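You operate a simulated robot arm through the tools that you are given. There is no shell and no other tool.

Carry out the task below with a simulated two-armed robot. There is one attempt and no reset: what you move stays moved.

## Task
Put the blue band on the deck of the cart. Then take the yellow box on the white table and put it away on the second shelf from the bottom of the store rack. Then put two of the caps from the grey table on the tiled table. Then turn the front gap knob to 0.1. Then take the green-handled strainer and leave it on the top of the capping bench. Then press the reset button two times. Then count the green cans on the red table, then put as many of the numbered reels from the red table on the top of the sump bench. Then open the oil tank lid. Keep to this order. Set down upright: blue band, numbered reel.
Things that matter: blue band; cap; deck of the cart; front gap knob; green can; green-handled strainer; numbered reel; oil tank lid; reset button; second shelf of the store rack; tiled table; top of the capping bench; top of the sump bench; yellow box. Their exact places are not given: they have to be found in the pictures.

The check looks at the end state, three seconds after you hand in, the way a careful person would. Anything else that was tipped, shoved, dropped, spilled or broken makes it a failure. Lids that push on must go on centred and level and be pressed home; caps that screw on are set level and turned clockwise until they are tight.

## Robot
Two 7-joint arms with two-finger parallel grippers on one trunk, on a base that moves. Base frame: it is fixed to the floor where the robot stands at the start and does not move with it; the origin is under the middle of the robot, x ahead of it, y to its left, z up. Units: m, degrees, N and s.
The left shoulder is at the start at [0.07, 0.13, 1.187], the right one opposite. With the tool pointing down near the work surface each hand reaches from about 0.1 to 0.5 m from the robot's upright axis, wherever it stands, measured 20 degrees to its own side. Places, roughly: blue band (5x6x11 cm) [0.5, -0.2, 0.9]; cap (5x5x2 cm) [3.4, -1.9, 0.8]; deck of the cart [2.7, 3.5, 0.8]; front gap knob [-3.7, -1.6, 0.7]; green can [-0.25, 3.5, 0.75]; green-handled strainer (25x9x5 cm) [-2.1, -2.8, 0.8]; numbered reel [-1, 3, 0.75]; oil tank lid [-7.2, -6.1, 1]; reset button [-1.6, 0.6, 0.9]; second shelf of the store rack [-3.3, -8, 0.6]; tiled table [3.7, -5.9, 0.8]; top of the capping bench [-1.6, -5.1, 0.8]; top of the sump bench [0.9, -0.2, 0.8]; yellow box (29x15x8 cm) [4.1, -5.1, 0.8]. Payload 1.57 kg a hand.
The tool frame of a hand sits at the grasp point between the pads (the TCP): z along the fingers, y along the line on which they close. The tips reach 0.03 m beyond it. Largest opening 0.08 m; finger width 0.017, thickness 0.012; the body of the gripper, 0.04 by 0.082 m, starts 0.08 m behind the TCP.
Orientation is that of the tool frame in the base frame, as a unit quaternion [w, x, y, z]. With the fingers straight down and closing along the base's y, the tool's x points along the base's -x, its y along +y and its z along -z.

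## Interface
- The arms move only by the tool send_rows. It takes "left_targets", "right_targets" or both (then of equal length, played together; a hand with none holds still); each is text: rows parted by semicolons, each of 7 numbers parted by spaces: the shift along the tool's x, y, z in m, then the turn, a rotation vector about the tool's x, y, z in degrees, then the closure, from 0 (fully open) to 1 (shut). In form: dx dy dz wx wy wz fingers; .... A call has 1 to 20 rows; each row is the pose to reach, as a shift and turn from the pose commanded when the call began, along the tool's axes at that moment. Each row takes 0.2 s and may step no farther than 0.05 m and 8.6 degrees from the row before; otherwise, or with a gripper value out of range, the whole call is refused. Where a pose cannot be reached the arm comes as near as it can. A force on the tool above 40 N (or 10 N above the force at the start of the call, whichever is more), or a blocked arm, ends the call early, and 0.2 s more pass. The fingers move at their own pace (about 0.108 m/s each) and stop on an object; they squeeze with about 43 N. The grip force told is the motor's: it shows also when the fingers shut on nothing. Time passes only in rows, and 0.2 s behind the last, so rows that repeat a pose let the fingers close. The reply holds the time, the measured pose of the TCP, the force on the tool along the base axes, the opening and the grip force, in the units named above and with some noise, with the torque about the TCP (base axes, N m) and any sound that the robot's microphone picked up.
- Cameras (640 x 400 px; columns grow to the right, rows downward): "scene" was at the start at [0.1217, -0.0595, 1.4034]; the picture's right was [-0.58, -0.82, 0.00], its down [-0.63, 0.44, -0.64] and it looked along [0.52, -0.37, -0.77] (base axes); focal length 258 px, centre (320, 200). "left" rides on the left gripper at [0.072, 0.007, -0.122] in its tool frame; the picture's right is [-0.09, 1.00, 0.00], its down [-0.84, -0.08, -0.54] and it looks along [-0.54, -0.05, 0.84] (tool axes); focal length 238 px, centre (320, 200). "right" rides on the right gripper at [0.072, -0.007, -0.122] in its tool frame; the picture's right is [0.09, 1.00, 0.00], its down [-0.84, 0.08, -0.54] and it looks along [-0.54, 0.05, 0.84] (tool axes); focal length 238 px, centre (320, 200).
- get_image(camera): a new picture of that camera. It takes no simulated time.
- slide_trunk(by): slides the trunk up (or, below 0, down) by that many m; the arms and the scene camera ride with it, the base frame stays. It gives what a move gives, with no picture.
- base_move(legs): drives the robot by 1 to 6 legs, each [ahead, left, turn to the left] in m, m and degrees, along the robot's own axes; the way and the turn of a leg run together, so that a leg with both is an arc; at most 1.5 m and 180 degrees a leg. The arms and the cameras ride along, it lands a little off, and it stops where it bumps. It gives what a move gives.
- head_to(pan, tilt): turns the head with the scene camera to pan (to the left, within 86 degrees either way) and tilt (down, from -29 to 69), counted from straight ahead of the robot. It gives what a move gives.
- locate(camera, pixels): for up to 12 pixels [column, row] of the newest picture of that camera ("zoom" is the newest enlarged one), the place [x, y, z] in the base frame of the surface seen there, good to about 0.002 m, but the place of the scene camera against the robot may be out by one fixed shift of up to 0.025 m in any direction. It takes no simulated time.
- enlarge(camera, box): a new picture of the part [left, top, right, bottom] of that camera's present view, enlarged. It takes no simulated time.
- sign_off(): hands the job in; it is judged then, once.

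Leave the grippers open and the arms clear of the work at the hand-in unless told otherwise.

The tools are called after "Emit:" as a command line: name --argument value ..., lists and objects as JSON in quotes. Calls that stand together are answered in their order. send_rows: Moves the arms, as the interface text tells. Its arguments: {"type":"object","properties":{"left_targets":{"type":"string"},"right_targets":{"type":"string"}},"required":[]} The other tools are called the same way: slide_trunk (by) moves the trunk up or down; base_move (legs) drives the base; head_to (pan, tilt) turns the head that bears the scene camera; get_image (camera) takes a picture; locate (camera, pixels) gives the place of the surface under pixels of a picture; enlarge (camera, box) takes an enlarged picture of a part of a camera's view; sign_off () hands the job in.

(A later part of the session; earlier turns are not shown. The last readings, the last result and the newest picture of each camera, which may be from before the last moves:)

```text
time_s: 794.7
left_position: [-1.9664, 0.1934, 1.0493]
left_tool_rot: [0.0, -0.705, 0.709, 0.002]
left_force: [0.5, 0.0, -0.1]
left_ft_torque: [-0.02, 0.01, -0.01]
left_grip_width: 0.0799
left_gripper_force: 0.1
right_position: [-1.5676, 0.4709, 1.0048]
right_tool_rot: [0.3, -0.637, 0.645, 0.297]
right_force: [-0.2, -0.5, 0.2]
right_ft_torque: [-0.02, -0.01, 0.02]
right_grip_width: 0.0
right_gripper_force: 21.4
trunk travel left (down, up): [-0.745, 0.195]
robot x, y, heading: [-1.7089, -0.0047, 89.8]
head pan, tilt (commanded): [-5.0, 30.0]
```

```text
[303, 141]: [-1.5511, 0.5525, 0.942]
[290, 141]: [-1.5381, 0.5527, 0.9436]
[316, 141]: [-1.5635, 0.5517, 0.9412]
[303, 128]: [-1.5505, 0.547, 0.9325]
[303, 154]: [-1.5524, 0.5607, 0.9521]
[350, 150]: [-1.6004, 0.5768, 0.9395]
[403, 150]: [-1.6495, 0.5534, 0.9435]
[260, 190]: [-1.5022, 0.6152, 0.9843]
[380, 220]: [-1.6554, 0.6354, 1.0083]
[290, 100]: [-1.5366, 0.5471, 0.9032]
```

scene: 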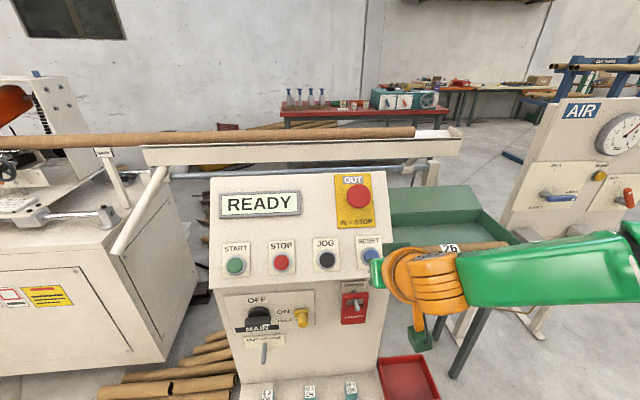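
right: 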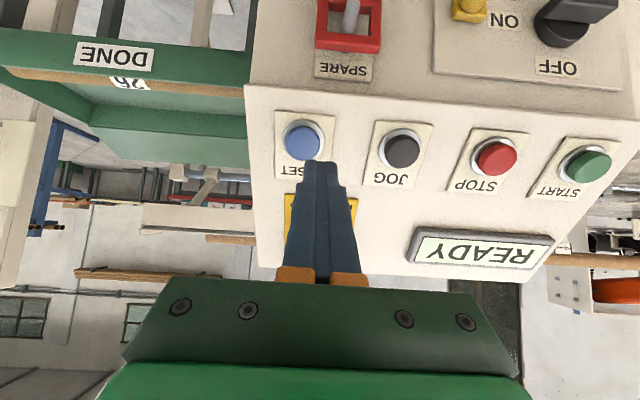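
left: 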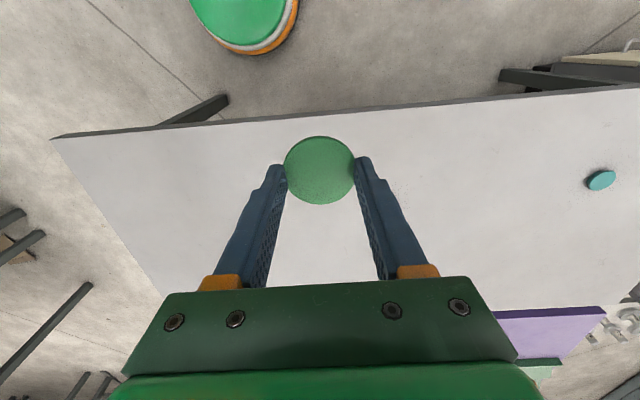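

RESET face centre (-1.551,0.5525,0.942). I align and approach to about 7 mm before contact.

Emit:
send_rows --right_targets "-0.0044 -0.0166 0 0 0 0 1; -0.0044 -0.0166 0.025 0 0 0 1; -0.0044 -0.0166 0.05 0 0 0 1; -0.0044 -0.0166 0.064 0 0 0 1; -0.0044 -0.0166 0.064 0 0 0 1"

Emit:
get_image --camera "right"

Emit:
enlarge --camera "scene" --box '[300, 200, 460, 300]'

```text
time_s: 795.9
left_position: [-1.9645, 0.1936, 1.0487]
left_tool_rot: [0.0, -0.705, 0.709, 0.002]
left_force: [0.6, -0.9, -0.4]
left_ft_torque: [0.02, 0.02, 0.02]
left_grip_width: 0.08
left_gripper_force: 0.0
right_position: [-1.5501, 0.5224, 0.9658]
right_tool_rot: [0.298, -0.639, 0.644, 0.297]
right_force: [0.0, 0.7, -1.2]
right_ft_torque: [-0.03, 0.0, 0.02]
right_grip_width: 0.0002
right_gripper_force: 21.1
trunk travel left (down, up): [-0.745, 0.195]
robot x, y, heading: [-1.7102, -0.0101, 90.0]
head pan, tilt (commanded): [-5.0, 30.0]
```

```text
taken
```

right: 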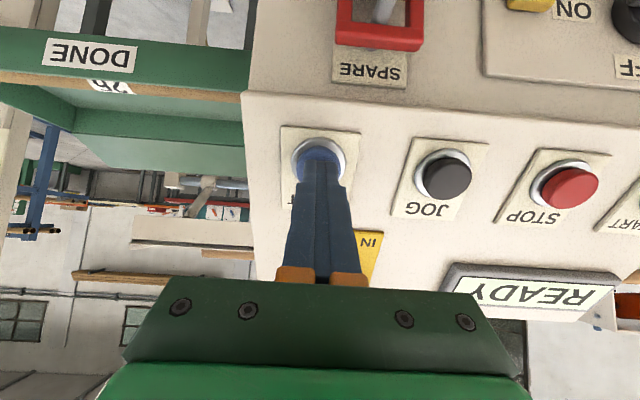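

```text
4.00 times, centred on (380, 250) of scene
```

zoom: 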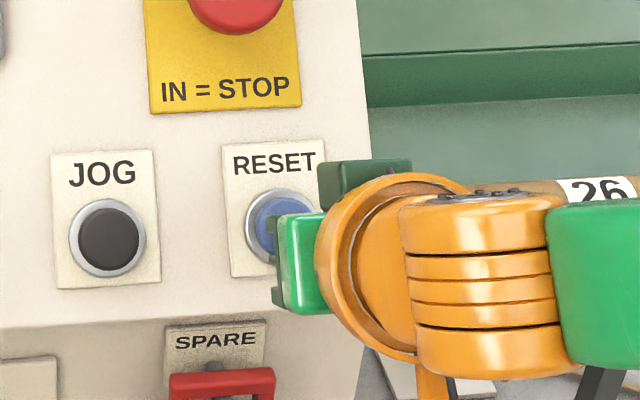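

Aligned with RESET. First press: I advance in small steps, then withdraw 2 cm.

Emit:
send_rows --right_targets "0 0 0.004 0 0 0 1; 0 0 0.008 0 0 0 1; 0 0 0.011 0 0 0 1; 0 0 0.013 0 0 0 1"

```text
time_s: 796.9
left_position: [-1.9661, 0.1912, 1.0495]
left_tool_rot: [-0.001, -0.704, 0.71, 0.002]
left_force: [0.1, -0.3, 0.3]
left_ft_torque: [0.01, 0.0, -0.02]
left_grip_width: 0.0798
left_gripper_force: 0.1
right_position: [-1.5511, 0.5305, 0.958]
right_tool_rot: [0.3, -0.638, 0.643, 0.299]
right_force: [-0.1, -2.2, 2.5]
right_ft_torque: [0.02, 0.0, 0.0]
right_grip_width: 0.0
right_gripper_force: 21.3
trunk travel left (down, up): [-0.745, 0.195]
robot x, y, heading: [-1.7107, -0.0062, 89.8]
head pan, tilt (commanded): [-5.0, 30.0]
heard: click
```

A click was heard — first press done. I withdraw 2 cm so the button returns.

Emit:
send_rows --right_targets "0 0 -0.008 0 0 0 1; 0 0 -0.018 0 0 0 1; 0 0 -0.025 0 0 0 1; 0 0 -0.025 0 0 0 1"

Emit:
get_image --camera "right"

Emit:
enlarge --camera "scene" --box '[200, 160, 400, 300]'

```text
time_s: 797.9
left_position: [-1.9654, 0.1932, 1.05]
left_tool_rot: [0.0, -0.704, 0.71, 0.002]
left_force: [-0.5, 0.1, 0.3]
left_ft_torque: [-0.04, 0.02, 0.04]
left_grip_width: 0.0798
left_gripper_force: 0.0
right_position: [-1.5508, 0.5125, 0.9739]
right_tool_rot: [0.299, -0.638, 0.644, 0.298]
right_force: [0.2, 0.4, -0.6]
right_ft_torque: [0.01, -0.01, 0.0]
right_grip_width: 0.0001
right_gripper_force: 21.4
trunk travel left (down, up): [-0.745, 0.195]
robot x, y, heading: [-1.7135, -0.0068, 89.9]
head pan, tilt (commanded): [-5.0, 30.0]
```

```text
taken
```

right: 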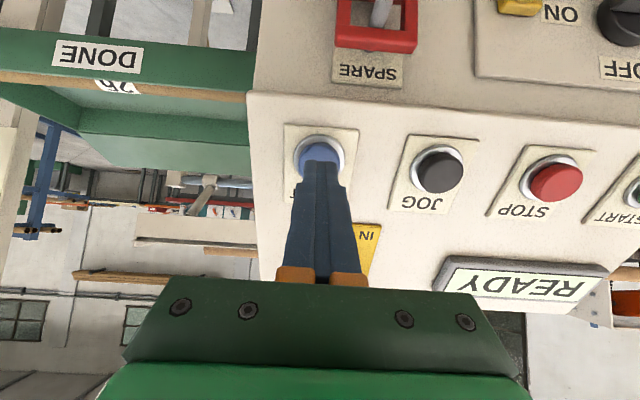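

```text
2.86 times, centred on (300, 230) of scene
```

zoom: 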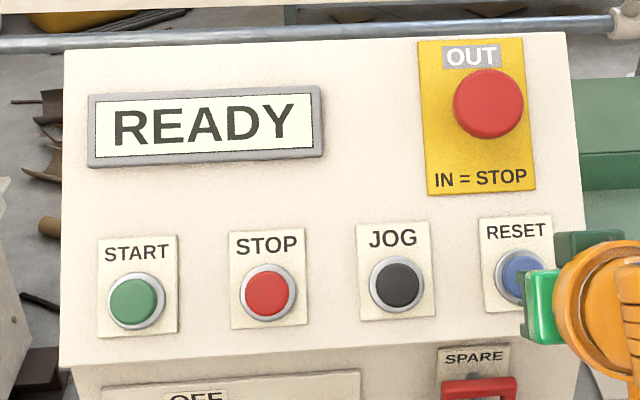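

The button is free again. Second press to the same depth.

Emit:
send_rows --right_targets "0 0 0.01 0 0 0 1; 0 0 0.017 0 0 0 1; 0 0 0.022 0 0 0 1; 0 0 0.025 0 0 0 1"

```text
time_s: 798.9
left_position: [-1.966, 0.1914, 1.0489]
left_tool_rot: [0.0, -0.705, 0.71, 0.002]
left_force: [-0.2, 0.0, 0.3]
left_ft_torque: [-0.03, 0.01, 0.0]
left_grip_width: 0.0802
left_gripper_force: 0.0
right_position: [-1.5507, 0.531, 0.9579]
right_tool_rot: [0.299, -0.638, 0.644, 0.299]
right_force: [0.8, -2.2, 2.9]
right_ft_torque: [0.01, -0.04, 0.03]
right_grip_width: 0.0002
right_gripper_force: 21.1
trunk travel left (down, up): [-0.745, 0.195]
robot x, y, heading: [-1.7088, -0.0029, 90.1]
head pan, tilt (commanded): [-5.0, 30.0]
heard: click
```

Second click heard — the reset button has been pressed twice. I withdraw straight back.

Emit:
send_rows --right_targets "0 0 -0.015 0 0 0 1; 0 0 -0.035 0 0 0 1; 0 0 -0.06 0 0 0 1; 0 0 -0.09 0 0 0 1; 0 0 -0.12 0 0 0 1"

Emit:
base_move --legs '[[-0.4, 0, 0]]'

Emit:
slide_trunk --by 0.08

Emit:
send_rows --right_targets "0.01 -0.005 -0.013 0 6.25 0 0.5; 0.02 -0.01 -0.026 0 12.5 0 0; 0.03 -0.015 -0.04 0 18.75 0 0; 0.04 -0.02 -0.053 0 25 0 0; 0.05 -0.025 -0.067 0 31.25 0 0; 0.06 -0.03 -0.08 0 37.5 0 0; 0.07 -0.035 -0.093 0 43.75 0 0; 0.08 -0.04 -0.107 0 50 0 0; 0.08 -0.04 -0.107 0 50 0 0"

Emit:
get_image --camera "scene"

```text
time_s: 800.1
left_position: [-1.9658, 0.1911, 1.0497]
left_tool_rot: [0.0, -0.705, 0.71, 0.002]
left_force: [-0.7, -0.2, 0.5]
left_ft_torque: [0.02, 0.01, 0.0]
left_grip_width: 0.08
left_gripper_force: 0.1
right_position: [-1.551, 0.4367, 1.0354]
right_tool_rot: [0.3, -0.637, 0.644, 0.298]
right_force: [-0.2, -0.4, 0.2]
right_ft_torque: [0.03, 0.01, -0.01]
right_grip_width: 0.0
right_gripper_force: 21.2
trunk travel left (down, up): [-0.745, 0.195]
robot x, y, heading: [-1.7124, -0.0055, 89.9]
head pan, tilt (commanded): [-5.0, 30.0]
```

```text
time_s: 802.6
left_position: [-1.9661, -0.2059, 1.0485]
left_tool_rot: [-0.001, -0.707, 0.707, 0.002]
left_force: [-0.5, 0.1, 1.0]
left_ft_torque: [-0.01, 0.01, -0.02]
left_grip_width: 0.0798
left_gripper_force: 0.1
right_position: [-1.5549, 0.0428, 1.0339]
right_tool_rot: [0.297, -0.641, 0.642, 0.299]
right_force: [-0.2, 0.9, 0.5]
right_ft_torque: [0.01, 0.0, -0.02]
right_grip_width: 0.0
right_gripper_force: 20.7
trunk travel left (down, up): [-0.745, 0.195]
robot x, y, heading: [-1.7097, -0.4024, 90.4]
head pan, tilt (commanded): [-5.0, 30.0]
```

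```text
time_s: 803.8
left_position: [-1.9666, -0.2062, 1.1303]
left_tool_rot: [0.001, 0.708, -0.707, -0.002]
left_force: [-0.3, -0.4, -0.5]
left_ft_torque: [0.04, 0.0, 0.0]
left_grip_width: 0.0803
left_gripper_force: 0.1
right_position: [-1.5536, 0.0418, 1.114]
right_tool_rot: [0.297, -0.641, 0.642, 0.299]
right_force: [1.0, 0.0, -0.4]
right_ft_torque: [0.01, -0.02, -0.01]
right_grip_width: 0.0
right_gripper_force: 21.4
trunk travel left (down, up): [-0.825, 0.115]
robot x, y, heading: [-1.7066, -0.4072, 90.4]
head pan, tilt (commanded): [-5.0, 30.0]
```

```text
time_s: 805.8
left_position: [-1.9664, -0.2064, 1.1294]
left_tool_rot: [0.001, 0.708, -0.706, -0.002]
left_force: [-0.2, -1.3, 0.5]
left_ft_torque: [-0.03, 0.01, -0.01]
left_grip_width: 0.0801
left_gripper_force: 0.1
right_position: [-1.5131, -0.0917, 1.1213]
right_tool_rot: [-0.002, -0.707, 0.707, 0.0]
right_force: [0.3, 0.7, -0.6]
right_ft_torque: [0.0, 0.01, 0.0]
right_grip_width: 0.0803
right_gripper_force: 0.3
trunk travel left (down, up): [-0.825, 0.115]
robot x, y, heading: [-1.7155, -0.4054, 90.1]
head pan, tilt (commanded): [-5.0, 30.0]
```

```text
taken
```

scene: 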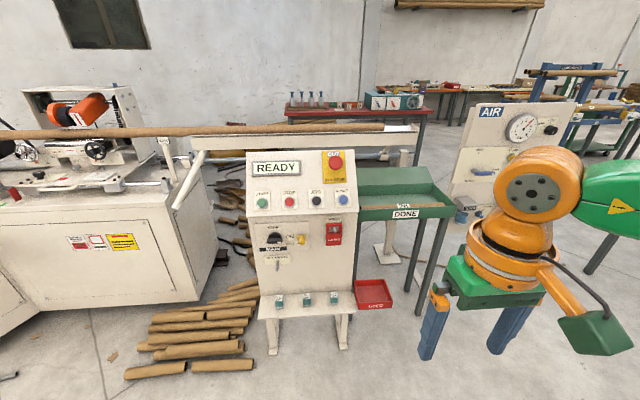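

Next: the red table. I strafe right (east) to x≈0.03 and then drive north through the same passage as before.

Emit:
base_move --legs '[[0, -1.2, 0], [0, -0.54, 0]]'

Emit:
head_to --pan 0 --tilt 35

Emit:
get_image --camera "scene"

```text
time_s: 814.7
left_position: [-0.1962, -0.2088, 1.1292]
left_tool_rot: [0.0, -0.704, 0.71, 0.001]
left_force: [-0.2, -1.1, -0.5]
left_ft_torque: [0.0, 0.0, 0.0]
left_grip_width: 0.08
left_gripper_force: 0.0
right_position: [0.2572, -0.0966, 1.1214]
right_tool_rot: [-0.001, -0.704, 0.71, 0.0]
right_force: [0.6, 0.4, 0.1]
right_ft_torque: [0.0, -0.04, -0.01]
right_grip_width: 0.0801
right_gripper_force: 0.0
trunk travel left (down, up): [-0.825, 0.115]
robot x, y, heading: [0.0591, -0.4074, 90.0]
head pan, tilt (commanded): [-5.0, 30.0]
```

```text
time_s: 815.4
left_position: [-0.1963, -0.2083, 1.1289]
left_tool_rot: [-0.001, -0.705, 0.71, 0.002]
left_force: [-0.2, 0.3, 0.3]
left_ft_torque: [0.01, 0.03, 0.01]
left_grip_width: 0.0801
left_gripper_force: 0.0
right_position: [0.2576, -0.0977, 1.1228]
right_tool_rot: [-0.001, -0.704, 0.71, 0.001]
right_force: [0.7, -0.2, -0.9]
right_ft_torque: [0.03, 0.03, 0.0]
right_grip_width: 0.0798
right_gripper_force: 0.0
trunk travel left (down, up): [-0.825, 0.115]
robot x, y, heading: [0.0605, -0.4079, 90.3]
head pan, tilt (commanded): [0.0, 35.0]
```

```text
taken
```

scene: 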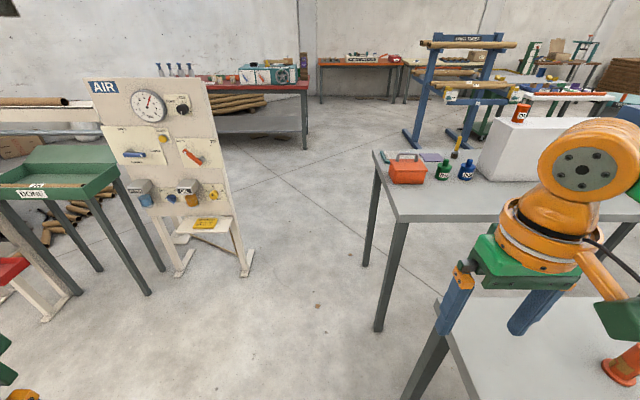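

Clear. I drive 2.1 m north keeping slightly left.

Emit:
base_move --legs '[[0.5, 0.03, 0], [1.0, 0, 0], [0.6, 0, 0]]'

Emit:
head_to --pan 25 --tilt 25

Emit:
get_image --camera "scene"

Emit:
enlarge --camera "scene" --box '[160, 100, 420, 260]'

```text
time_s: 826.1
left_position: [-0.2302, 1.878, 1.1292]
left_tool_rot: [0.0, -0.703, 0.711, 0.002]
left_force: [-0.4, 0.4, 0.3]
left_ft_torque: [-0.01, -0.04, -0.01]
left_grip_width: 0.08
left_gripper_force: 0.1
right_position: [0.2235, 1.9879, 1.1219]
right_tool_rot: [-0.001, -0.702, 0.712, 0.001]
right_force: [0.9, 1.2, -0.3]
right_ft_torque: [0.03, 0.01, 0.04]
right_grip_width: 0.0799
right_gripper_force: 0.1
trunk travel left (down, up): [-0.825, 0.115]
robot x, y, heading: [0.0216, 1.6788, 89.6]
head pan, tilt (commanded): [0.0, 35.0]
```

```text
time_s: 827.0
left_position: [-0.229, 1.8795, 1.1289]
left_tool_rot: [-0.001, -0.703, 0.711, 0.002]
left_force: [-0.8, 0.3, 0.3]
left_ft_torque: [0.0, 0.01, 0.04]
left_grip_width: 0.08
left_gripper_force: 0.0
right_position: [0.223, 1.9897, 1.121]
right_tool_rot: [-0.001, -0.703, 0.711, -0.001]
right_force: [0.4, -0.1, -0.4]
right_ft_torque: [0.0, 0.05, -0.01]
right_grip_width: 0.0801
right_gripper_force: 0.1
trunk travel left (down, up): [-0.825, 0.115]
robot x, y, heading: [0.0213, 1.6783, 89.8]
head pan, tilt (commanded): [25.0, 25.0]
```

```text
taken
```

scene: 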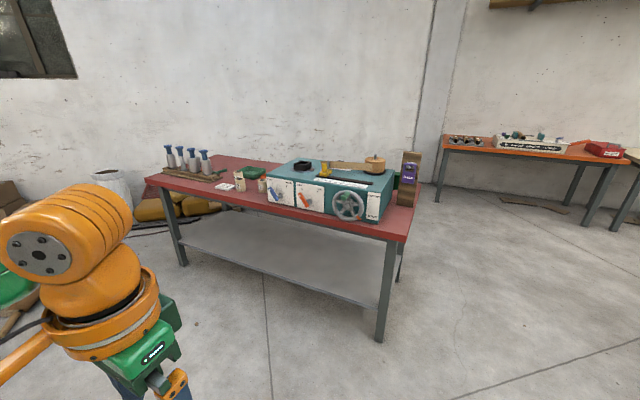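

```text
2.46 times, centred on (290, 180) of scene
```

zoom: 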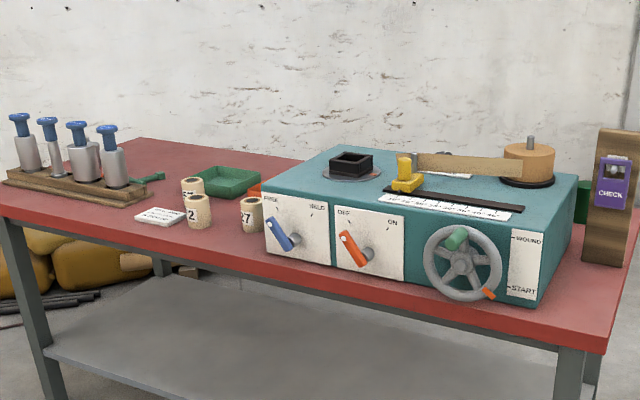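

I see the reels (cream, numbered) around (195–250,200) in the zoom and something green behind the wooden CHECK block. I need a view behind the machine: I raise the trunk and go to the east end of the table.

Emit:
base_move --legs '[[0, -0.75, 0], [1.2, 0, 0], [0.55, 0, 0], [0, 0, 80]]'

Emit:
slide_trunk --by 0.11

Emit:
head_to --pan 0 --tilt 30

Emit:
get_image --camera "scene"

Emit:
enlarge --camera "scene" --box '[180, 90, 460, 265]'

```text
time_s: 842.8
left_position: [0.5465, 3.1895, 1.1303]
left_tool_rot: [0.001, 0.996, -0.091, 0.0]
left_force: [0.3, -0.3, 0.3]
left_ft_torque: [-0.04, -0.01, -0.02]
left_grip_width: 0.0797
left_gripper_force: 0.1
right_position: [0.5145, 3.6547, 1.1226]
right_tool_rot: [0.002, 0.996, -0.091, 0.0]
right_force: [0.0, 0.2, -0.2]
right_ft_torque: [0.01, 0.02, 0.0]
right_grip_width: 0.08
right_gripper_force: 0.1
trunk travel left (down, up): [-0.825, 0.115]
robot x, y, heading: [0.7854, 3.4027, 169.8]
head pan, tilt (commanded): [25.0, 25.0]
```

```text
time_s: 844.2
left_position: [0.5475, 3.1893, 1.2395]
left_tool_rot: [0.002, 0.996, -0.091, -0.001]
left_force: [0.2, 0.9, 0.0]
left_ft_torque: [-0.02, -0.01, -0.03]
left_grip_width: 0.08
left_gripper_force: 0.0
right_position: [0.5153, 3.6551, 1.2321]
right_tool_rot: [0.0, 0.996, -0.092, 0.002]
right_force: [-0.2, -0.1, 0.6]
right_ft_torque: [0.02, -0.01, 0.02]
right_grip_width: 0.0802
right_gripper_force: 0.1
trunk travel left (down, up): [-0.935, 0.005]
robot x, y, heading: [0.7884, 3.4042, 170.1]
head pan, tilt (commanded): [25.0, 25.0]
```

```text
time_s: 845.1
left_position: [0.5469, 3.1901, 1.2388]
left_tool_rot: [0.001, 0.996, -0.091, -0.001]
left_force: [-0.6, -0.2, -0.4]
left_ft_torque: [-0.03, -0.02, -0.01]
left_grip_width: 0.0799
left_gripper_force: 0.0
right_position: [0.5159, 3.6541, 1.2324]
right_tool_rot: [0.001, 0.996, -0.091, 0.0]
right_force: [-0.2, -1.0, -0.5]
right_ft_torque: [0.02, -0.01, -0.01]
right_grip_width: 0.0798
right_gripper_force: 0.0
trunk travel left (down, up): [-0.935, 0.005]
robot x, y, heading: [0.786, 3.4028, 169.9]
head pan, tilt (commanded): [0.0, 30.0]
```

```text
taken
```

scene: 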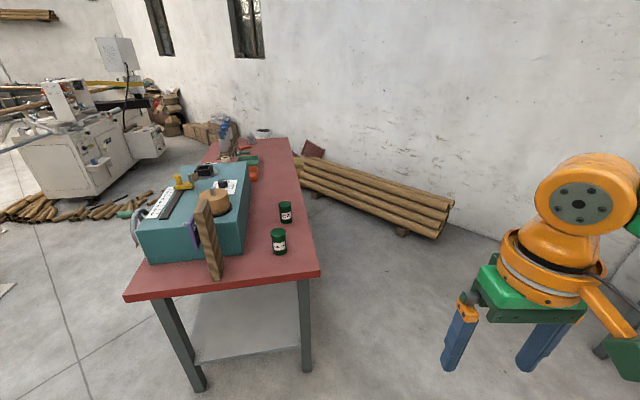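

```text
2.29 times, centred on (320, 178) of scene
```

zoom: 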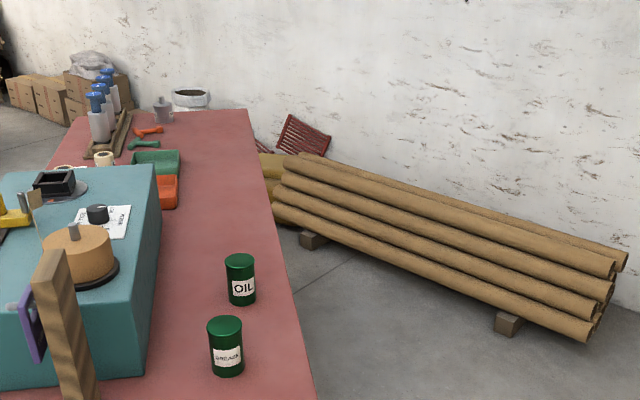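

I see two green cans behind the machine: "GREASE" at (278,240) and "OIL" at (285,212). I check for more with a second viewpoint further north.

Emit:
locate --camera "scene" --pixels '[[278, 240], [285, 212], [228, 157], [255, 174], [250, 157], [243, 150], [225, 160], [270, 150], [310, 270], [350, 215], [440, 235]]'

Emit:
base_move --legs '[[0, -0.3, 12]]'

Emit:
get_image --camera "scene"

Emit:
enlarge --camera "scene" --box '[150, 100, 390, 250]'

```text
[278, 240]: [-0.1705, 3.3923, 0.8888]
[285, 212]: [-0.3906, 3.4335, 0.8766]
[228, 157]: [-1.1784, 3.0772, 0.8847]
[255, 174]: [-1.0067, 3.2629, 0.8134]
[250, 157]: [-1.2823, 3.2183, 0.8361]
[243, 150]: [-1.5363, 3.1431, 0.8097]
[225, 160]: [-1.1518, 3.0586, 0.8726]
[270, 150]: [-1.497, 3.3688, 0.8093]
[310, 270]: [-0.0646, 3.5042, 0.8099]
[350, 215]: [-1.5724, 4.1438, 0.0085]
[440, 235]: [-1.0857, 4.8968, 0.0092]
```

```text
time_s: 847.1
left_position: [0.6189, 3.4373, 1.2387]
left_tool_rot: [0.0, 1.0, 0.013, -0.001]
left_force: [-1.0, -0.6, 0.3]
left_ft_torque: [0.03, -0.01, 0.0]
left_grip_width: 0.0801
left_gripper_force: 0.1
right_position: [0.4914, 3.8868, 1.2316]
right_tool_rot: [0.0, 1.0, 0.013, 0.001]
right_force: [1.0, -0.5, 0.6]
right_ft_torque: [0.01, 0.04, 0.0]
right_grip_width: 0.0798
right_gripper_force: 0.2
trunk travel left (down, up): [-0.935, 0.005]
robot x, y, heading: [0.8092, 3.6965, -178.3]
head pan, tilt (commanded): [0.0, 30.0]
```

```text
taken
```

scene: 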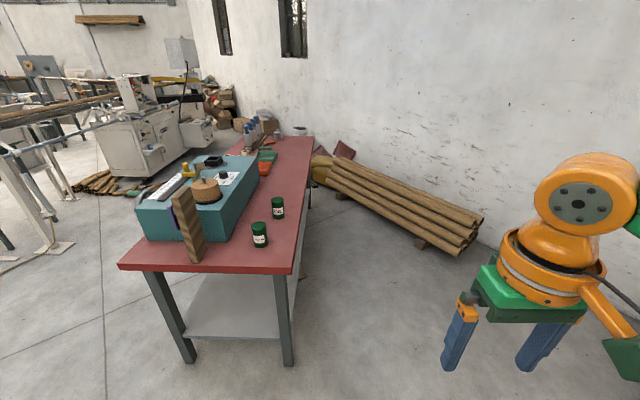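

```text
2.67 times, centred on (270, 175) of scene
```

zoom: 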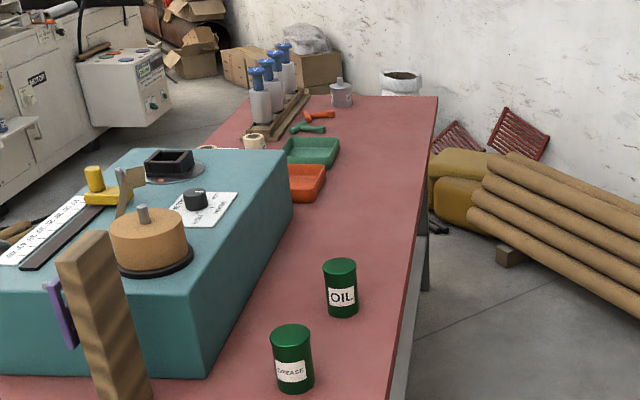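

Count: two green cans (OIL and GREASE). So two numbered reels go to the sump bench. I drive around to the front of the red table near the reels (x≈-1.0).

Emit:
slide_trunk --by -0.11

Emit:
base_move --legs '[[0, 1.4, -1.7], [1.3, 0, 0], [0.45, 0, 0], [0, 0, -90]]'

Emit:
head_to --pan 0 --tilt 35

Emit:
get_image --camera "scene"

Emit:
enlarge --camera "scene" --box '[160, 90, 480, 290]'

```text
time_s: 848.6
left_position: [0.618, 3.4409, 1.1297]
left_tool_rot: [0.002, 1.0, 0.013, -0.001]
left_force: [0.6, 0.3, 0.1]
left_ft_torque: [-0.03, -0.05, 0.02]
left_grip_width: 0.08
left_gripper_force: 0.0
right_position: [0.4927, 3.89, 1.1214]
right_tool_rot: [0.001, 1.0, 0.012, 0.001]
right_force: [-0.4, 0.1, 0.7]
right_ft_torque: [0.0, 0.01, 0.02]
right_grip_width: 0.0801
right_gripper_force: 0.1
trunk travel left (down, up): [-0.825, 0.115]
robot x, y, heading: [0.8106, 3.7013, -178.2]
head pan, tilt (commanded): [0.0, 30.0]
```

```text
time_s: 867.7
left_position: [-1.1728, 2.5593, 1.1289]
left_tool_rot: [0.0, -0.699, 0.715, 0.002]
left_force: [0.1, -0.7, -0.1]
left_ft_torque: [-0.01, 0.02, 0.03]
left_grip_width: 0.08
left_gripper_force: 0.1
right_position: [-0.718, 2.6644, 1.1213]
right_tool_rot: [-0.002, -0.699, 0.715, 0.0]
right_force: [-0.4, -0.2, -0.2]
right_ft_torque: [0.01, 0.0, -0.06]
right_grip_width: 0.0799
right_gripper_force: 0.1
trunk travel left (down, up): [-0.825, 0.115]
robot x, y, heading: [-0.9239, 2.3555, 89.2]
head pan, tilt (commanded): [0.0, 30.0]
```

```text
time_s: 868.3
left_position: [-1.1724, 2.5598, 1.1304]
left_tool_rot: [0.0, -0.7, 0.714, 0.003]
left_force: [0.3, -1.3, -0.3]
left_ft_torque: [-0.01, 0.0, 0.01]
left_grip_width: 0.0801
left_gripper_force: 0.0
right_position: [-0.7172, 2.6636, 1.1226]
right_tool_rot: [-0.002, -0.699, 0.715, 0.001]
right_force: [0.1, 0.3, 0.6]
right_ft_torque: [0.02, -0.02, -0.01]
right_grip_width: 0.0802
right_gripper_force: 0.2
trunk travel left (down, up): [-0.825, 0.115]
robot x, y, heading: [-0.9237, 2.3551, 89.1]
head pan, tilt (commanded): [0.0, 35.0]
```

```text
taken
```

scene: 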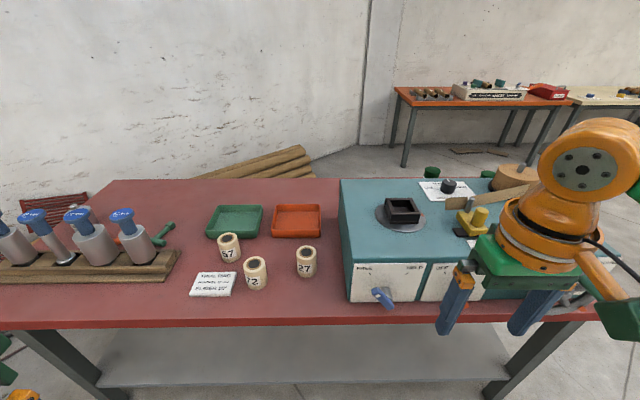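

```text
2.00 times, centred on (320, 190) of scene
```

zoom: 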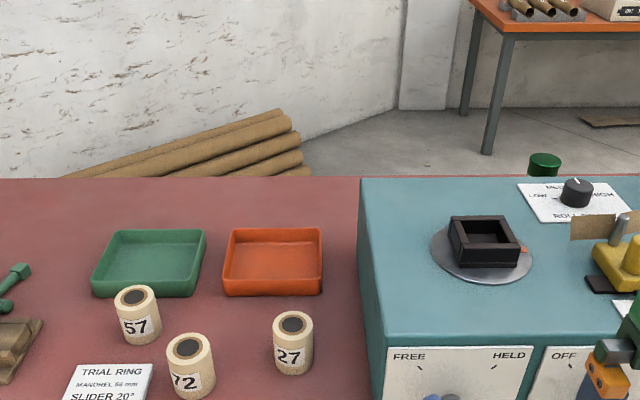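

Three numbered reels: 57, 72, 27. I also check the table's left part for further green cans.

Emit:
head_to --pan 45 --tilt 35

Emit:
get_image --camera "scene"

Emit:
head_to --pan 0 --tilt 45

Emit:
get_image --camera "scene"

Emit:
locate --camera "scene" --pixels '[[229, 185], [256, 208], [305, 200], [229, 210], [256, 235], [305, 225], [320, 270], [200, 275], [345, 200], [240, 250]]'

```text
time_s: 869.5
left_position: [-1.1726, 2.5598, 1.1286]
left_tool_rot: [0.0, -0.699, 0.715, 0.001]
left_force: [0.7, 0.7, -0.2]
left_ft_torque: [0.02, 0.0, 0.02]
left_grip_width: 0.0799
left_gripper_force: 0.1
right_position: [-0.7177, 2.6646, 1.1224]
right_tool_rot: [-0.001, -0.699, 0.716, -0.001]
right_force: [0.1, -0.6, 0.1]
right_ft_torque: [0.0, 0.0, -0.02]
right_grip_width: 0.0803
right_gripper_force: 0.1
trunk travel left (down, up): [-0.825, 0.115]
robot x, y, heading: [-0.9225, 2.3593, 89.0]
head pan, tilt (commanded): [45.0, 35.0]
```

```text
taken
```

scene: 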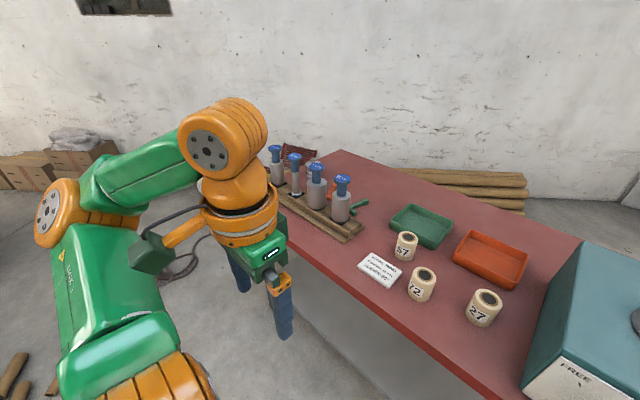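

```text
time_s: 870.6
left_position: [-1.1715, 2.5584, 1.1294]
left_tool_rot: [-0.001, -0.699, 0.715, 0.001]
left_force: [-0.1, 0.1, -0.2]
left_ft_torque: [-0.02, -0.03, 0.02]
left_grip_width: 0.0801
left_gripper_force: 0.2
right_position: [-0.7177, 2.6643, 1.1223]
right_tool_rot: [-0.001, -0.699, 0.715, 0.001]
right_force: [1.0, 0.2, 0.0]
right_ft_torque: [-0.02, -0.02, 0.0]
right_grip_width: 0.0798
right_gripper_force: 0.1
trunk travel left (down, up): [-0.825, 0.115]
robot x, y, heading: [-0.9212, 2.3575, 89.2]
head pan, tilt (commanded): [0.0, 45.0]
```

```text
taken
```

scene: 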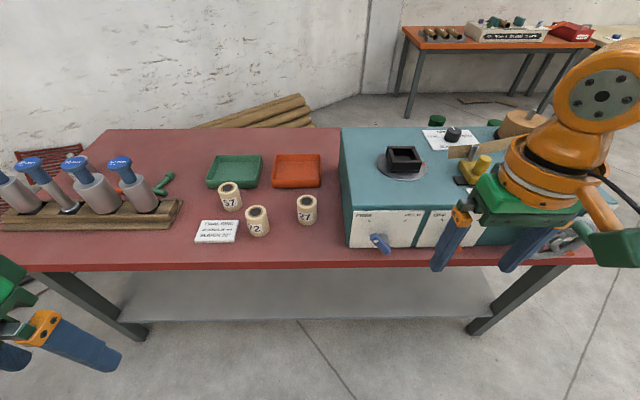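

```text
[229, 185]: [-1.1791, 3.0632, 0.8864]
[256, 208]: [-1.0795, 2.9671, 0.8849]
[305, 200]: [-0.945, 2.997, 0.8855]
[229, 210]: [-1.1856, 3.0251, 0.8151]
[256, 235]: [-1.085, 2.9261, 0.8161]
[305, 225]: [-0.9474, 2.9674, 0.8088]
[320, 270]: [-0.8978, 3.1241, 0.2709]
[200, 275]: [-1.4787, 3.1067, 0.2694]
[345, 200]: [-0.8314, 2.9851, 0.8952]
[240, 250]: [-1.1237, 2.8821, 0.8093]
```

Exactly two green cans. I take reel 27 with the right hand first: drive so that it is 0.15 m to the right, then lower the trunk 0.2.

Emit:
base_move --legs '[[0, 0.185, 0.8], [0.21, 0, 0]]'

Emit:
slide_trunk --by -0.15

Emit:
get_image --camera "right"

Emit:
get_image --camera "scene"

```text
time_s: 873.4
left_position: [-1.3605, 2.7655, 1.13]
left_tool_rot: [0.001, -0.705, 0.71, 0.003]
left_force: [-0.4, 0.2, -0.1]
left_ft_torque: [0.05, 0.02, 0.01]
left_grip_width: 0.0802
left_gripper_force: 0.1
right_position: [-0.9085, 2.8765, 1.1224]
right_tool_rot: [-0.001, -0.704, 0.71, 0.002]
right_force: [0.0, 0.5, 0.1]
right_ft_torque: [0.01, -0.03, -0.01]
right_grip_width: 0.0798
right_gripper_force: 0.0
trunk travel left (down, up): [-0.825, 0.115]
robot x, y, heading: [-1.1099, 2.5714, 89.9]
head pan, tilt (commanded): [0.0, 45.0]
```

```text
time_s: 875.1
left_position: [-1.3619, 2.7682, 0.9796]
left_tool_rot: [-0.001, -0.704, 0.71, 0.002]
left_force: [0.0, -0.3, -0.6]
left_ft_torque: [0.0, 0.02, -0.02]
left_grip_width: 0.08
left_gripper_force: 0.1
right_position: [-0.9077, 2.88, 0.9714]
right_tool_rot: [-0.002, -0.704, 0.711, 0.001]
right_force: [0.1, 0.7, -0.6]
right_ft_torque: [0.0, 0.01, 0.02]
right_grip_width: 0.08
right_gripper_force: 0.2
trunk travel left (down, up): [-0.675, 0.265]
robot x, y, heading: [-1.1066, 2.569, 89.8]
head pan, tilt (commanded): [0.0, 45.0]
```

```text
taken
```

right: 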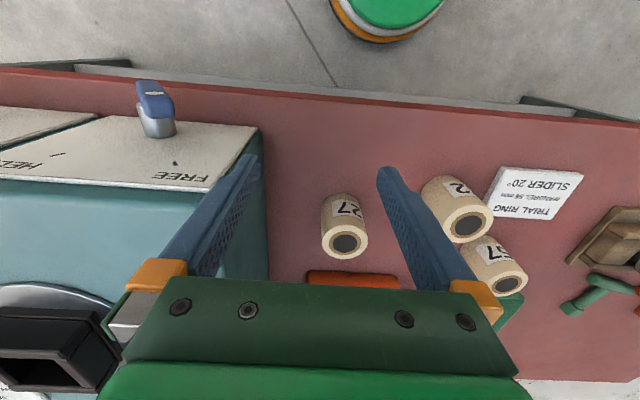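

```text
taken
```

scene: 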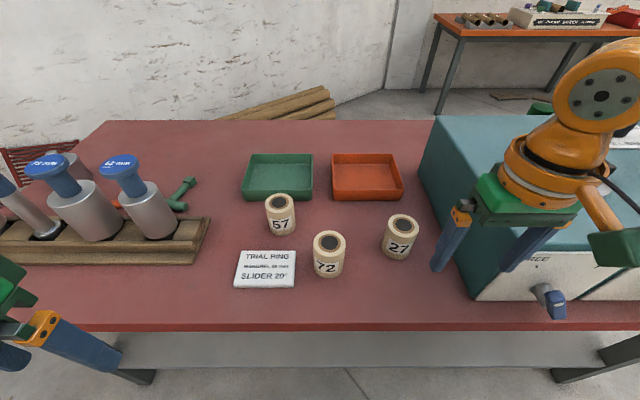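

I locate reel 27's top rim with the right camera (around (345,243)).

Emit:
locate --camera "right" --pixels '[[345, 229], [323, 243], [367, 243], [345, 257], [333, 243], [357, 243], [340, 200], [466, 210], [450, 225], [482, 225], [250, 220]]'

```text
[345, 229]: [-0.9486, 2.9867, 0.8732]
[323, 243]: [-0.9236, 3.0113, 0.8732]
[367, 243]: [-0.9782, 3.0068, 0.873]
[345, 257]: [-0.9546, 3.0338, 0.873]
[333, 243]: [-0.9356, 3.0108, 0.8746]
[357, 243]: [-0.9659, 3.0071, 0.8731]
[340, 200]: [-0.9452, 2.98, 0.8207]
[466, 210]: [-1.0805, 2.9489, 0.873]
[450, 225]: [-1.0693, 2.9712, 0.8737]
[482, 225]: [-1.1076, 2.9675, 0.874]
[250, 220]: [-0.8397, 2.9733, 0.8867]
```

Reel 27: centre (-0.951,3.010), top 0.873, diameter 55 mm. I shift the hand left first, lower the trunk 5 cm more, then move over it.

Emit:
send_rows --right_targets "0 0.022 0 0 0 0 0; 0 0.044 0 0 0 0 0; -0.04 0.044 0 0 0 0 0; -0.08 0.044 0 0 0 0 0; -0.08 0.044 0 0 0 0 0"

Emit:
slide_trunk --by -0.05

Emit:
send_rows --right_targets "-0.025 0 0 0 0 0 0; -0.05 0 0 0 0 0 0; -0.05 0 0 0 0 0 0"

Emit:
get_image --camera "right"

```text
time_s: 876.3
left_position: [-1.3612, 2.7674, 0.9792]
left_tool_rot: [-0.001, -0.704, 0.71, 0.002]
left_force: [-0.2, -0.6, -0.9]
left_ft_torque: [0.03, 0.0, -0.01]
left_grip_width: 0.0801
left_gripper_force: 0.1
right_position: [-0.9502, 2.9574, 0.9723]
right_tool_rot: [-0.001, -0.703, 0.711, 0.002]
right_force: [0.7, -1.1, -0.4]
right_ft_torque: [0.03, 0.02, 0.0]
right_grip_width: 0.0797
right_gripper_force: 0.1
trunk travel left (down, up): [-0.675, 0.265]
robot x, y, heading: [-1.1081, 2.5663, 89.8]
head pan, tilt (commanded): [0.0, 45.0]
```

```text
time_s: 877.2
left_position: [-1.3602, 2.7686, 0.9294]
left_tool_rot: [-0.001, -0.704, 0.71, 0.001]
left_force: [0.1, -0.1, 0.3]
left_ft_torque: [0.01, -0.02, -0.01]
left_grip_width: 0.08
left_gripper_force: 0.1
right_position: [-0.9512, 2.9588, 0.9212]
right_tool_rot: [-0.002, -0.703, 0.711, 0.001]
right_force: [-1.3, -0.7, -0.6]
right_ft_torque: [0.01, 0.0, -0.03]
right_grip_width: 0.0801
right_gripper_force: 0.1
trunk travel left (down, up): [-0.625, 0.315]
robot x, y, heading: [-1.1062, 2.5688, 89.7]
head pan, tilt (commanded): [0.0, 45.0]
```

```text
time_s: 878.0
left_position: [-1.3616, 2.7699, 0.9279]
left_tool_rot: [-0.001, -0.705, 0.71, 0.002]
left_force: [0.1, -0.2, -0.5]
left_ft_torque: [-0.03, 0.04, 0.03]
left_grip_width: 0.0798
left_gripper_force: 0.1
right_position: [-0.9351, 2.9763, 0.9123]
right_tool_rot: [-0.002, -0.703, 0.711, 0.001]
right_force: [0.0, 0.8, -0.2]
right_ft_torque: [0.01, 0.01, 0.03]
right_grip_width: 0.0802
right_gripper_force: 0.1
right hand out of reach, approached as far as the arm can: row 1, 2, 3
trunk travel left (down, up): [-0.625, 0.315]
robot x, y, heading: [-1.1091, 2.5651, 89.8]
head pan, tilt (commanded): [0.0, 45.0]
```

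```text
taken
```

right: 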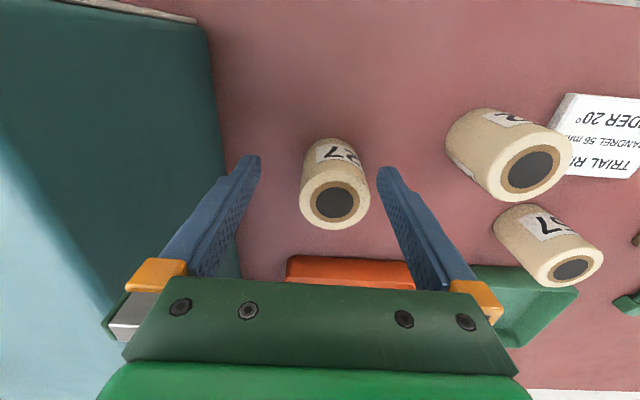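

The arm is at its limit here. I raise 2 cm, recentre the hand, and move the base 5 cm ahead.

Emit:
send_rows --right_targets "0 0 -0.02 0 0 0 0; 0.02 0.008 -0.025 0 0 0 0; 0.03 0.016 -0.025 0 0 0 0; 0.03 0.016 -0.025 0 0 0 0"

Emit:
base_move --legs '[[0.055, 0, 0]]'

Emit:
get_image --camera "right"

```text
time_s: 879.0
left_position: [-1.362, 2.7697, 0.929]
left_tool_rot: [-0.001, -0.705, 0.71, 0.002]
left_force: [0.1, 0.0, 0.0]
left_ft_torque: [0.01, -0.01, 0.02]
left_grip_width: 0.08
left_gripper_force: 0.1
right_position: [-0.9504, 2.9468, 0.9383]
right_tool_rot: [-0.001, -0.703, 0.712, 0.0]
right_force: [0.2, 0.4, -0.9]
right_ft_torque: [0.02, -0.01, 0.03]
right_grip_width: 0.08
right_gripper_force: 0.1
right hand out of reach, approached as far as the arm can: row 1
trunk travel left (down, up): [-0.625, 0.315]
robot x, y, heading: [-1.1063, 2.57, 89.6]
head pan, tilt (commanded): [0.0, 45.0]
```

```text
time_s: 880.0
left_position: [-1.3619, 2.8212, 0.9296]
left_tool_rot: [0.001, -0.704, 0.71, 0.003]
left_force: [0.1, -0.2, 0.1]
left_ft_torque: [-0.02, -0.01, 0.02]
left_grip_width: 0.08
left_gripper_force: 0.1
right_position: [-0.9493, 3.0003, 0.9381]
right_tool_rot: [0.0, -0.703, 0.711, 0.002]
right_force: [-0.2, 0.4, 0.7]
right_ft_torque: [0.0, 0.0, 0.01]
right_grip_width: 0.0798
right_gripper_force: 0.1
trunk travel left (down, up): [-0.625, 0.315]
robot x, y, heading: [-1.1088, 2.6234, 89.9]
head pan, tilt (commanded): [0.0, 45.0]
```

```text
taken
```

right: 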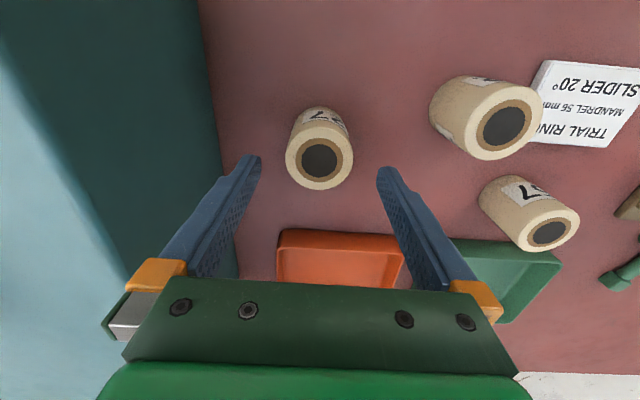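

Reel 27 lies between the fingers; it is 1 cm further ahead. I lower onto it and close.

Emit:
send_rows --right_targets "-0.005 0 0.02 0 0 0 0; -0.01 0 0.045 0 0 0 0; -0.01 0.001 0.07 0 0 0 0; -0.01 0.001 0.096 0 0 0 0; -0.01 0.001 0.096 0 0 0 0; -0.01 0.001 0.096 0 0 0 0.4; -0.01 0.001 0.096 0 0 0 0.8; -0.01 0.001 0.096 0 0 0 1; -0.01 0.001 0.096 0 0 0 1"

Emit:
get_image --camera "right"

```text
time_s: 882.0
left_position: [-1.3601, 2.8234, 0.9293]
left_tool_rot: [-0.001, -0.704, 0.71, 0.002]
left_force: [0.3, -0.2, 0.1]
left_ft_torque: [0.02, -0.03, -0.01]
left_grip_width: 0.0801
left_gripper_force: 0.0
right_position: [-0.9509, 3.0121, 0.842]
right_tool_rot: [-0.001, -0.704, 0.711, 0.001]
right_force: [0.1, 0.8, 0.3]
right_ft_torque: [-0.01, -0.02, 0.01]
right_grip_width: 0.0558
right_gripper_force: 43.1
trunk travel left (down, up): [-0.625, 0.315]
robot x, y, heading: [-1.1087, 2.6233, 89.8]
head pan, tilt (commanded): [0.0, 45.0]
```

```text
taken
```

right: 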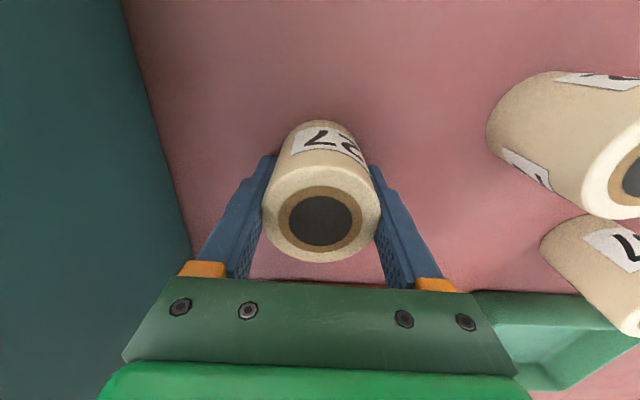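

Gripped (56 mm). I lift it straight up and draw it back.

Emit:
send_rows --right_targets "0 0 -0.015 0 0 0 1; 0 0 -0.04 0 0 0 1; 0 0 -0.07 0 0 0 1; 0.02 0 -0.1 0 0 0 1; 0.05 0 -0.12 0 0 0 1; 0.08 0 -0.13 0 0 0 1; 0.11 0 -0.13 0 0 0 1; 0.13 0 -0.13 0 0 0 1"

Emit:
slide_trunk --by 0.15

Emit:
get_image --camera "right"

Emit:
get_image --camera "scene"

```text
time_s: 883.8
left_position: [-1.3609, 2.8229, 0.9292]
left_tool_rot: [0.0, -0.705, 0.709, 0.003]
left_force: [0.0, 0.5, 0.7]
left_ft_torque: [-0.02, 0.04, -0.01]
left_grip_width: 0.08
left_gripper_force: 0.0
right_position: [-0.9513, 2.881, 0.9728]
right_tool_rot: [-0.001, -0.703, 0.711, 0.001]
right_force: [-0.4, -0.6, -1.2]
right_ft_torque: [0.02, 0.02, -0.01]
right_grip_width: 0.0558
right_gripper_force: 42.8
trunk travel left (down, up): [-0.625, 0.315]
robot x, y, heading: [-1.1057, 2.6243, 89.9]
head pan, tilt (commanded): [0.0, 45.0]
```

```text
time_s: 885.5
left_position: [-1.3615, 2.8226, 1.08]
left_tool_rot: [-0.001, -0.704, 0.71, 0.003]
left_force: [0.5, 0.0, 0.9]
left_ft_torque: [-0.01, 0.01, 0.0]
left_grip_width: 0.08
left_gripper_force: 0.1
right_position: [-0.9514, 2.8821, 1.1223]
right_tool_rot: [0.0, -0.704, 0.71, 0.0]
right_force: [0.2, -0.5, -0.8]
right_ft_torque: [0.0, -0.02, 0.0]
right_grip_width: 0.0558
right_gripper_force: 42.7
trunk travel left (down, up): [-0.775, 0.165]
robot x, y, heading: [-1.1062, 2.6243, 89.9]
head pan, tilt (commanded): [0.0, 45.0]
```

```text
taken
```

right: 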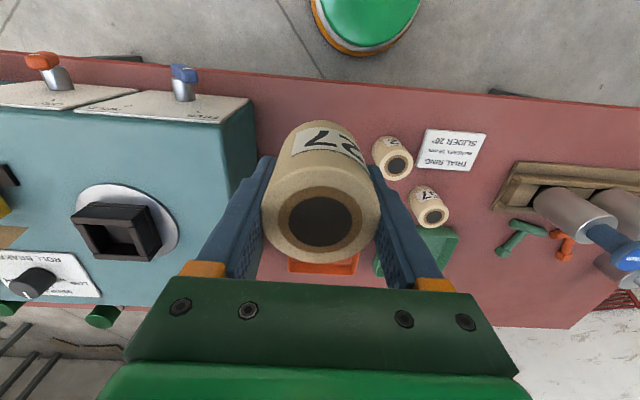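

```text
taken
```

scene: 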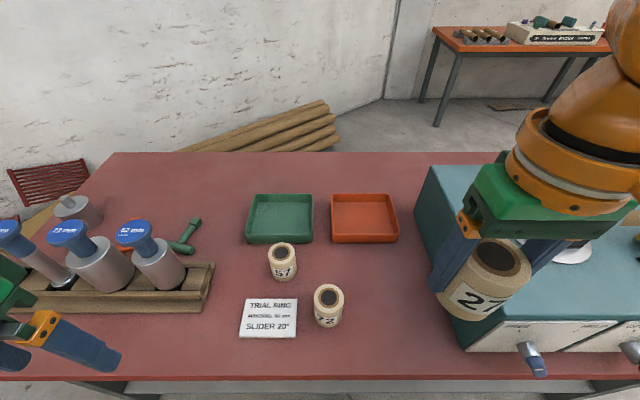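

Reel 27 is held upright. Now reel 72 with the left hand: I strafe right 0.165 so it is 0.15 m to the left, then lower the trunk.

Emit:
base_move --legs '[[0, -0.165, 0]]'

Emit:
send_rows --left_targets "-0.025 -0.025 0.02 0 0 0 0; -0.05 -0.05 0.04 0 0 0 0; -0.075 -0.075 0.05 0 0 0 0; -0.1 -0.1 0.05 0 0 0 0; -0.1 -0.1 0.05 0 0 0 0"

Emit:
get_image --camera "left"

```text
time_s: 887.0
left_position: [-1.1987, 2.8231, 1.0791]
left_tool_rot: [0.0, -0.705, 0.71, 0.0]
left_force: [-0.5, -0.8, 0.2]
left_ft_torque: [0.0, -0.02, 0.01]
left_grip_width: 0.08
left_gripper_force: 0.0
right_position: [-0.7906, 2.883, 1.123]
right_tool_rot: [0.0, -0.703, 0.711, 0.001]
right_force: [0.1, 0.7, -0.2]
right_ft_torque: [-0.01, -0.03, -0.02]
right_grip_width: 0.0553
right_gripper_force: 42.6
trunk travel left (down, up): [-0.775, 0.165]
robot x, y, heading: [-0.9425, 2.6213, 89.9]
head pan, tilt (commanded): [0.0, 45.0]
```

```text
time_s: 888.2
left_position: [-1.0966, 2.9211, 1.0278]
left_tool_rot: [0.001, -0.705, 0.709, 0.002]
left_force: [0.5, 0.2, 0.0]
left_ft_torque: [0.01, 0.0, -0.01]
left_grip_width: 0.0801
left_gripper_force: 0.1
right_position: [-0.7871, 2.8806, 1.1232]
right_tool_rot: [-0.002, -0.704, 0.711, 0.001]
right_force: [-0.3, -0.1, -0.5]
right_ft_torque: [0.02, -0.01, 0.03]
right_grip_width: 0.0557
right_gripper_force: 43.2
trunk travel left (down, up): [-0.775, 0.165]
robot x, y, heading: [-0.9418, 2.6232, 89.8]
head pan, tilt (commanded): [0.0, 45.0]
```

```text
taken
```

left: 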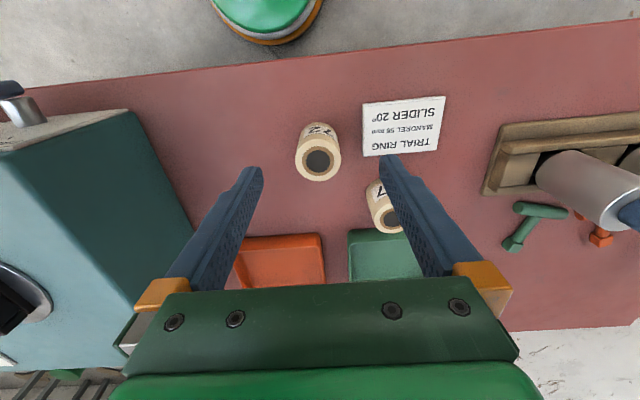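

Emit:
locate --camera "left" --pixels '[[318, 147], [297, 160], [340, 160], [318, 178], [307, 161], [330, 161], [372, 215], [385, 190], [368, 155], [440, 100]]'

```text
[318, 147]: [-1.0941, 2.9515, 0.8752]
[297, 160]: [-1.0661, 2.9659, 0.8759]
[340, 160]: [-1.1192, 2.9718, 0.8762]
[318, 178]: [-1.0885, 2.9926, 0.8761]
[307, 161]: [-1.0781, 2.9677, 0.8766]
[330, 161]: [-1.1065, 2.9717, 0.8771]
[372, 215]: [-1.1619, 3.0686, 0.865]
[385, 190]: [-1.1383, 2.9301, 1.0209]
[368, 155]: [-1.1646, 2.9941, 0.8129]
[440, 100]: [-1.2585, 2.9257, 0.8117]
```

Reel 72: centre (-1.093,2.971), top 0.876. I lower the trunk 0.1, then move over it, lower and close.

Emit:
slide_trunk --by -0.1

Emit:
send_rows --left_targets "-0.025 -0.002 0 0 0 0 0; -0.05 -0.004 0 0 0 0 0; -0.05 -0.004 0.02 0 0 0 0; -0.05 -0.004 0.045 0 0 0 0; -0.05 -0.004 0.065 0 0 0 0; -0.05 -0.004 0.082 0 0 0 0; -0.05 -0.004 0.082 0 0 0 0"

Emit:
get_image --camera "left"

```text
time_s: 889.5
left_position: [-1.0972, 2.9199, 0.927]
left_tool_rot: [0.0, -0.706, 0.709, 0.002]
left_force: [-0.2, -0.9, 0.3]
left_ft_torque: [0.01, 0.01, -0.04]
left_grip_width: 0.0802
left_gripper_force: 0.0
right_position: [-0.7865, 2.8828, 1.0221]
right_tool_rot: [-0.001, -0.704, 0.711, 0.001]
right_force: [-1.1, -1.0, -0.8]
right_ft_torque: [0.0, 0.0, 0.0]
right_grip_width: 0.0556
right_gripper_force: 42.7
trunk travel left (down, up): [-0.675, 0.265]
robot x, y, heading: [-0.9416, 2.6223, 89.8]
head pan, tilt (commanded): [0.0, 45.0]
```

```text
time_s: 891.1
left_position: [-1.0923, 2.9707, 0.8454]
left_tool_rot: [0.0, -0.706, 0.709, 0.001]
left_force: [0.1, 0.2, 0.0]
left_ft_torque: [0.0, 0.0, 0.0]
left_grip_width: 0.0797
left_gripper_force: 0.0
right_position: [-0.7871, 2.8838, 1.0214]
right_tool_rot: [-0.001, -0.704, 0.711, 0.002]
right_force: [0.1, 0.4, -1.5]
right_ft_torque: [-0.03, 0.03, 0.03]
right_grip_width: 0.0553
right_gripper_force: 43.4
trunk travel left (down, up): [-0.675, 0.265]
robot x, y, heading: [-0.9426, 2.6226, 90.0]
head pan, tilt (commanded): [0.0, 45.0]
```

```text
taken
```

left: 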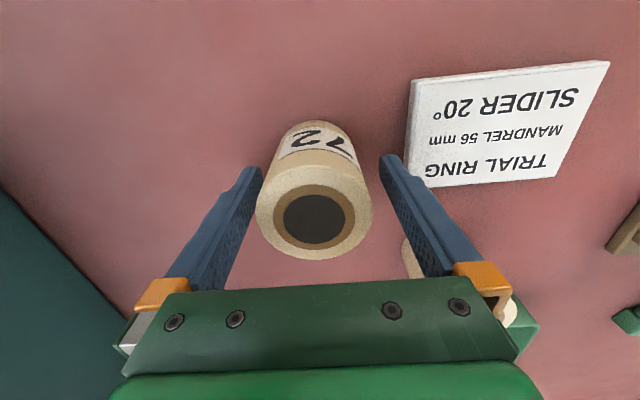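

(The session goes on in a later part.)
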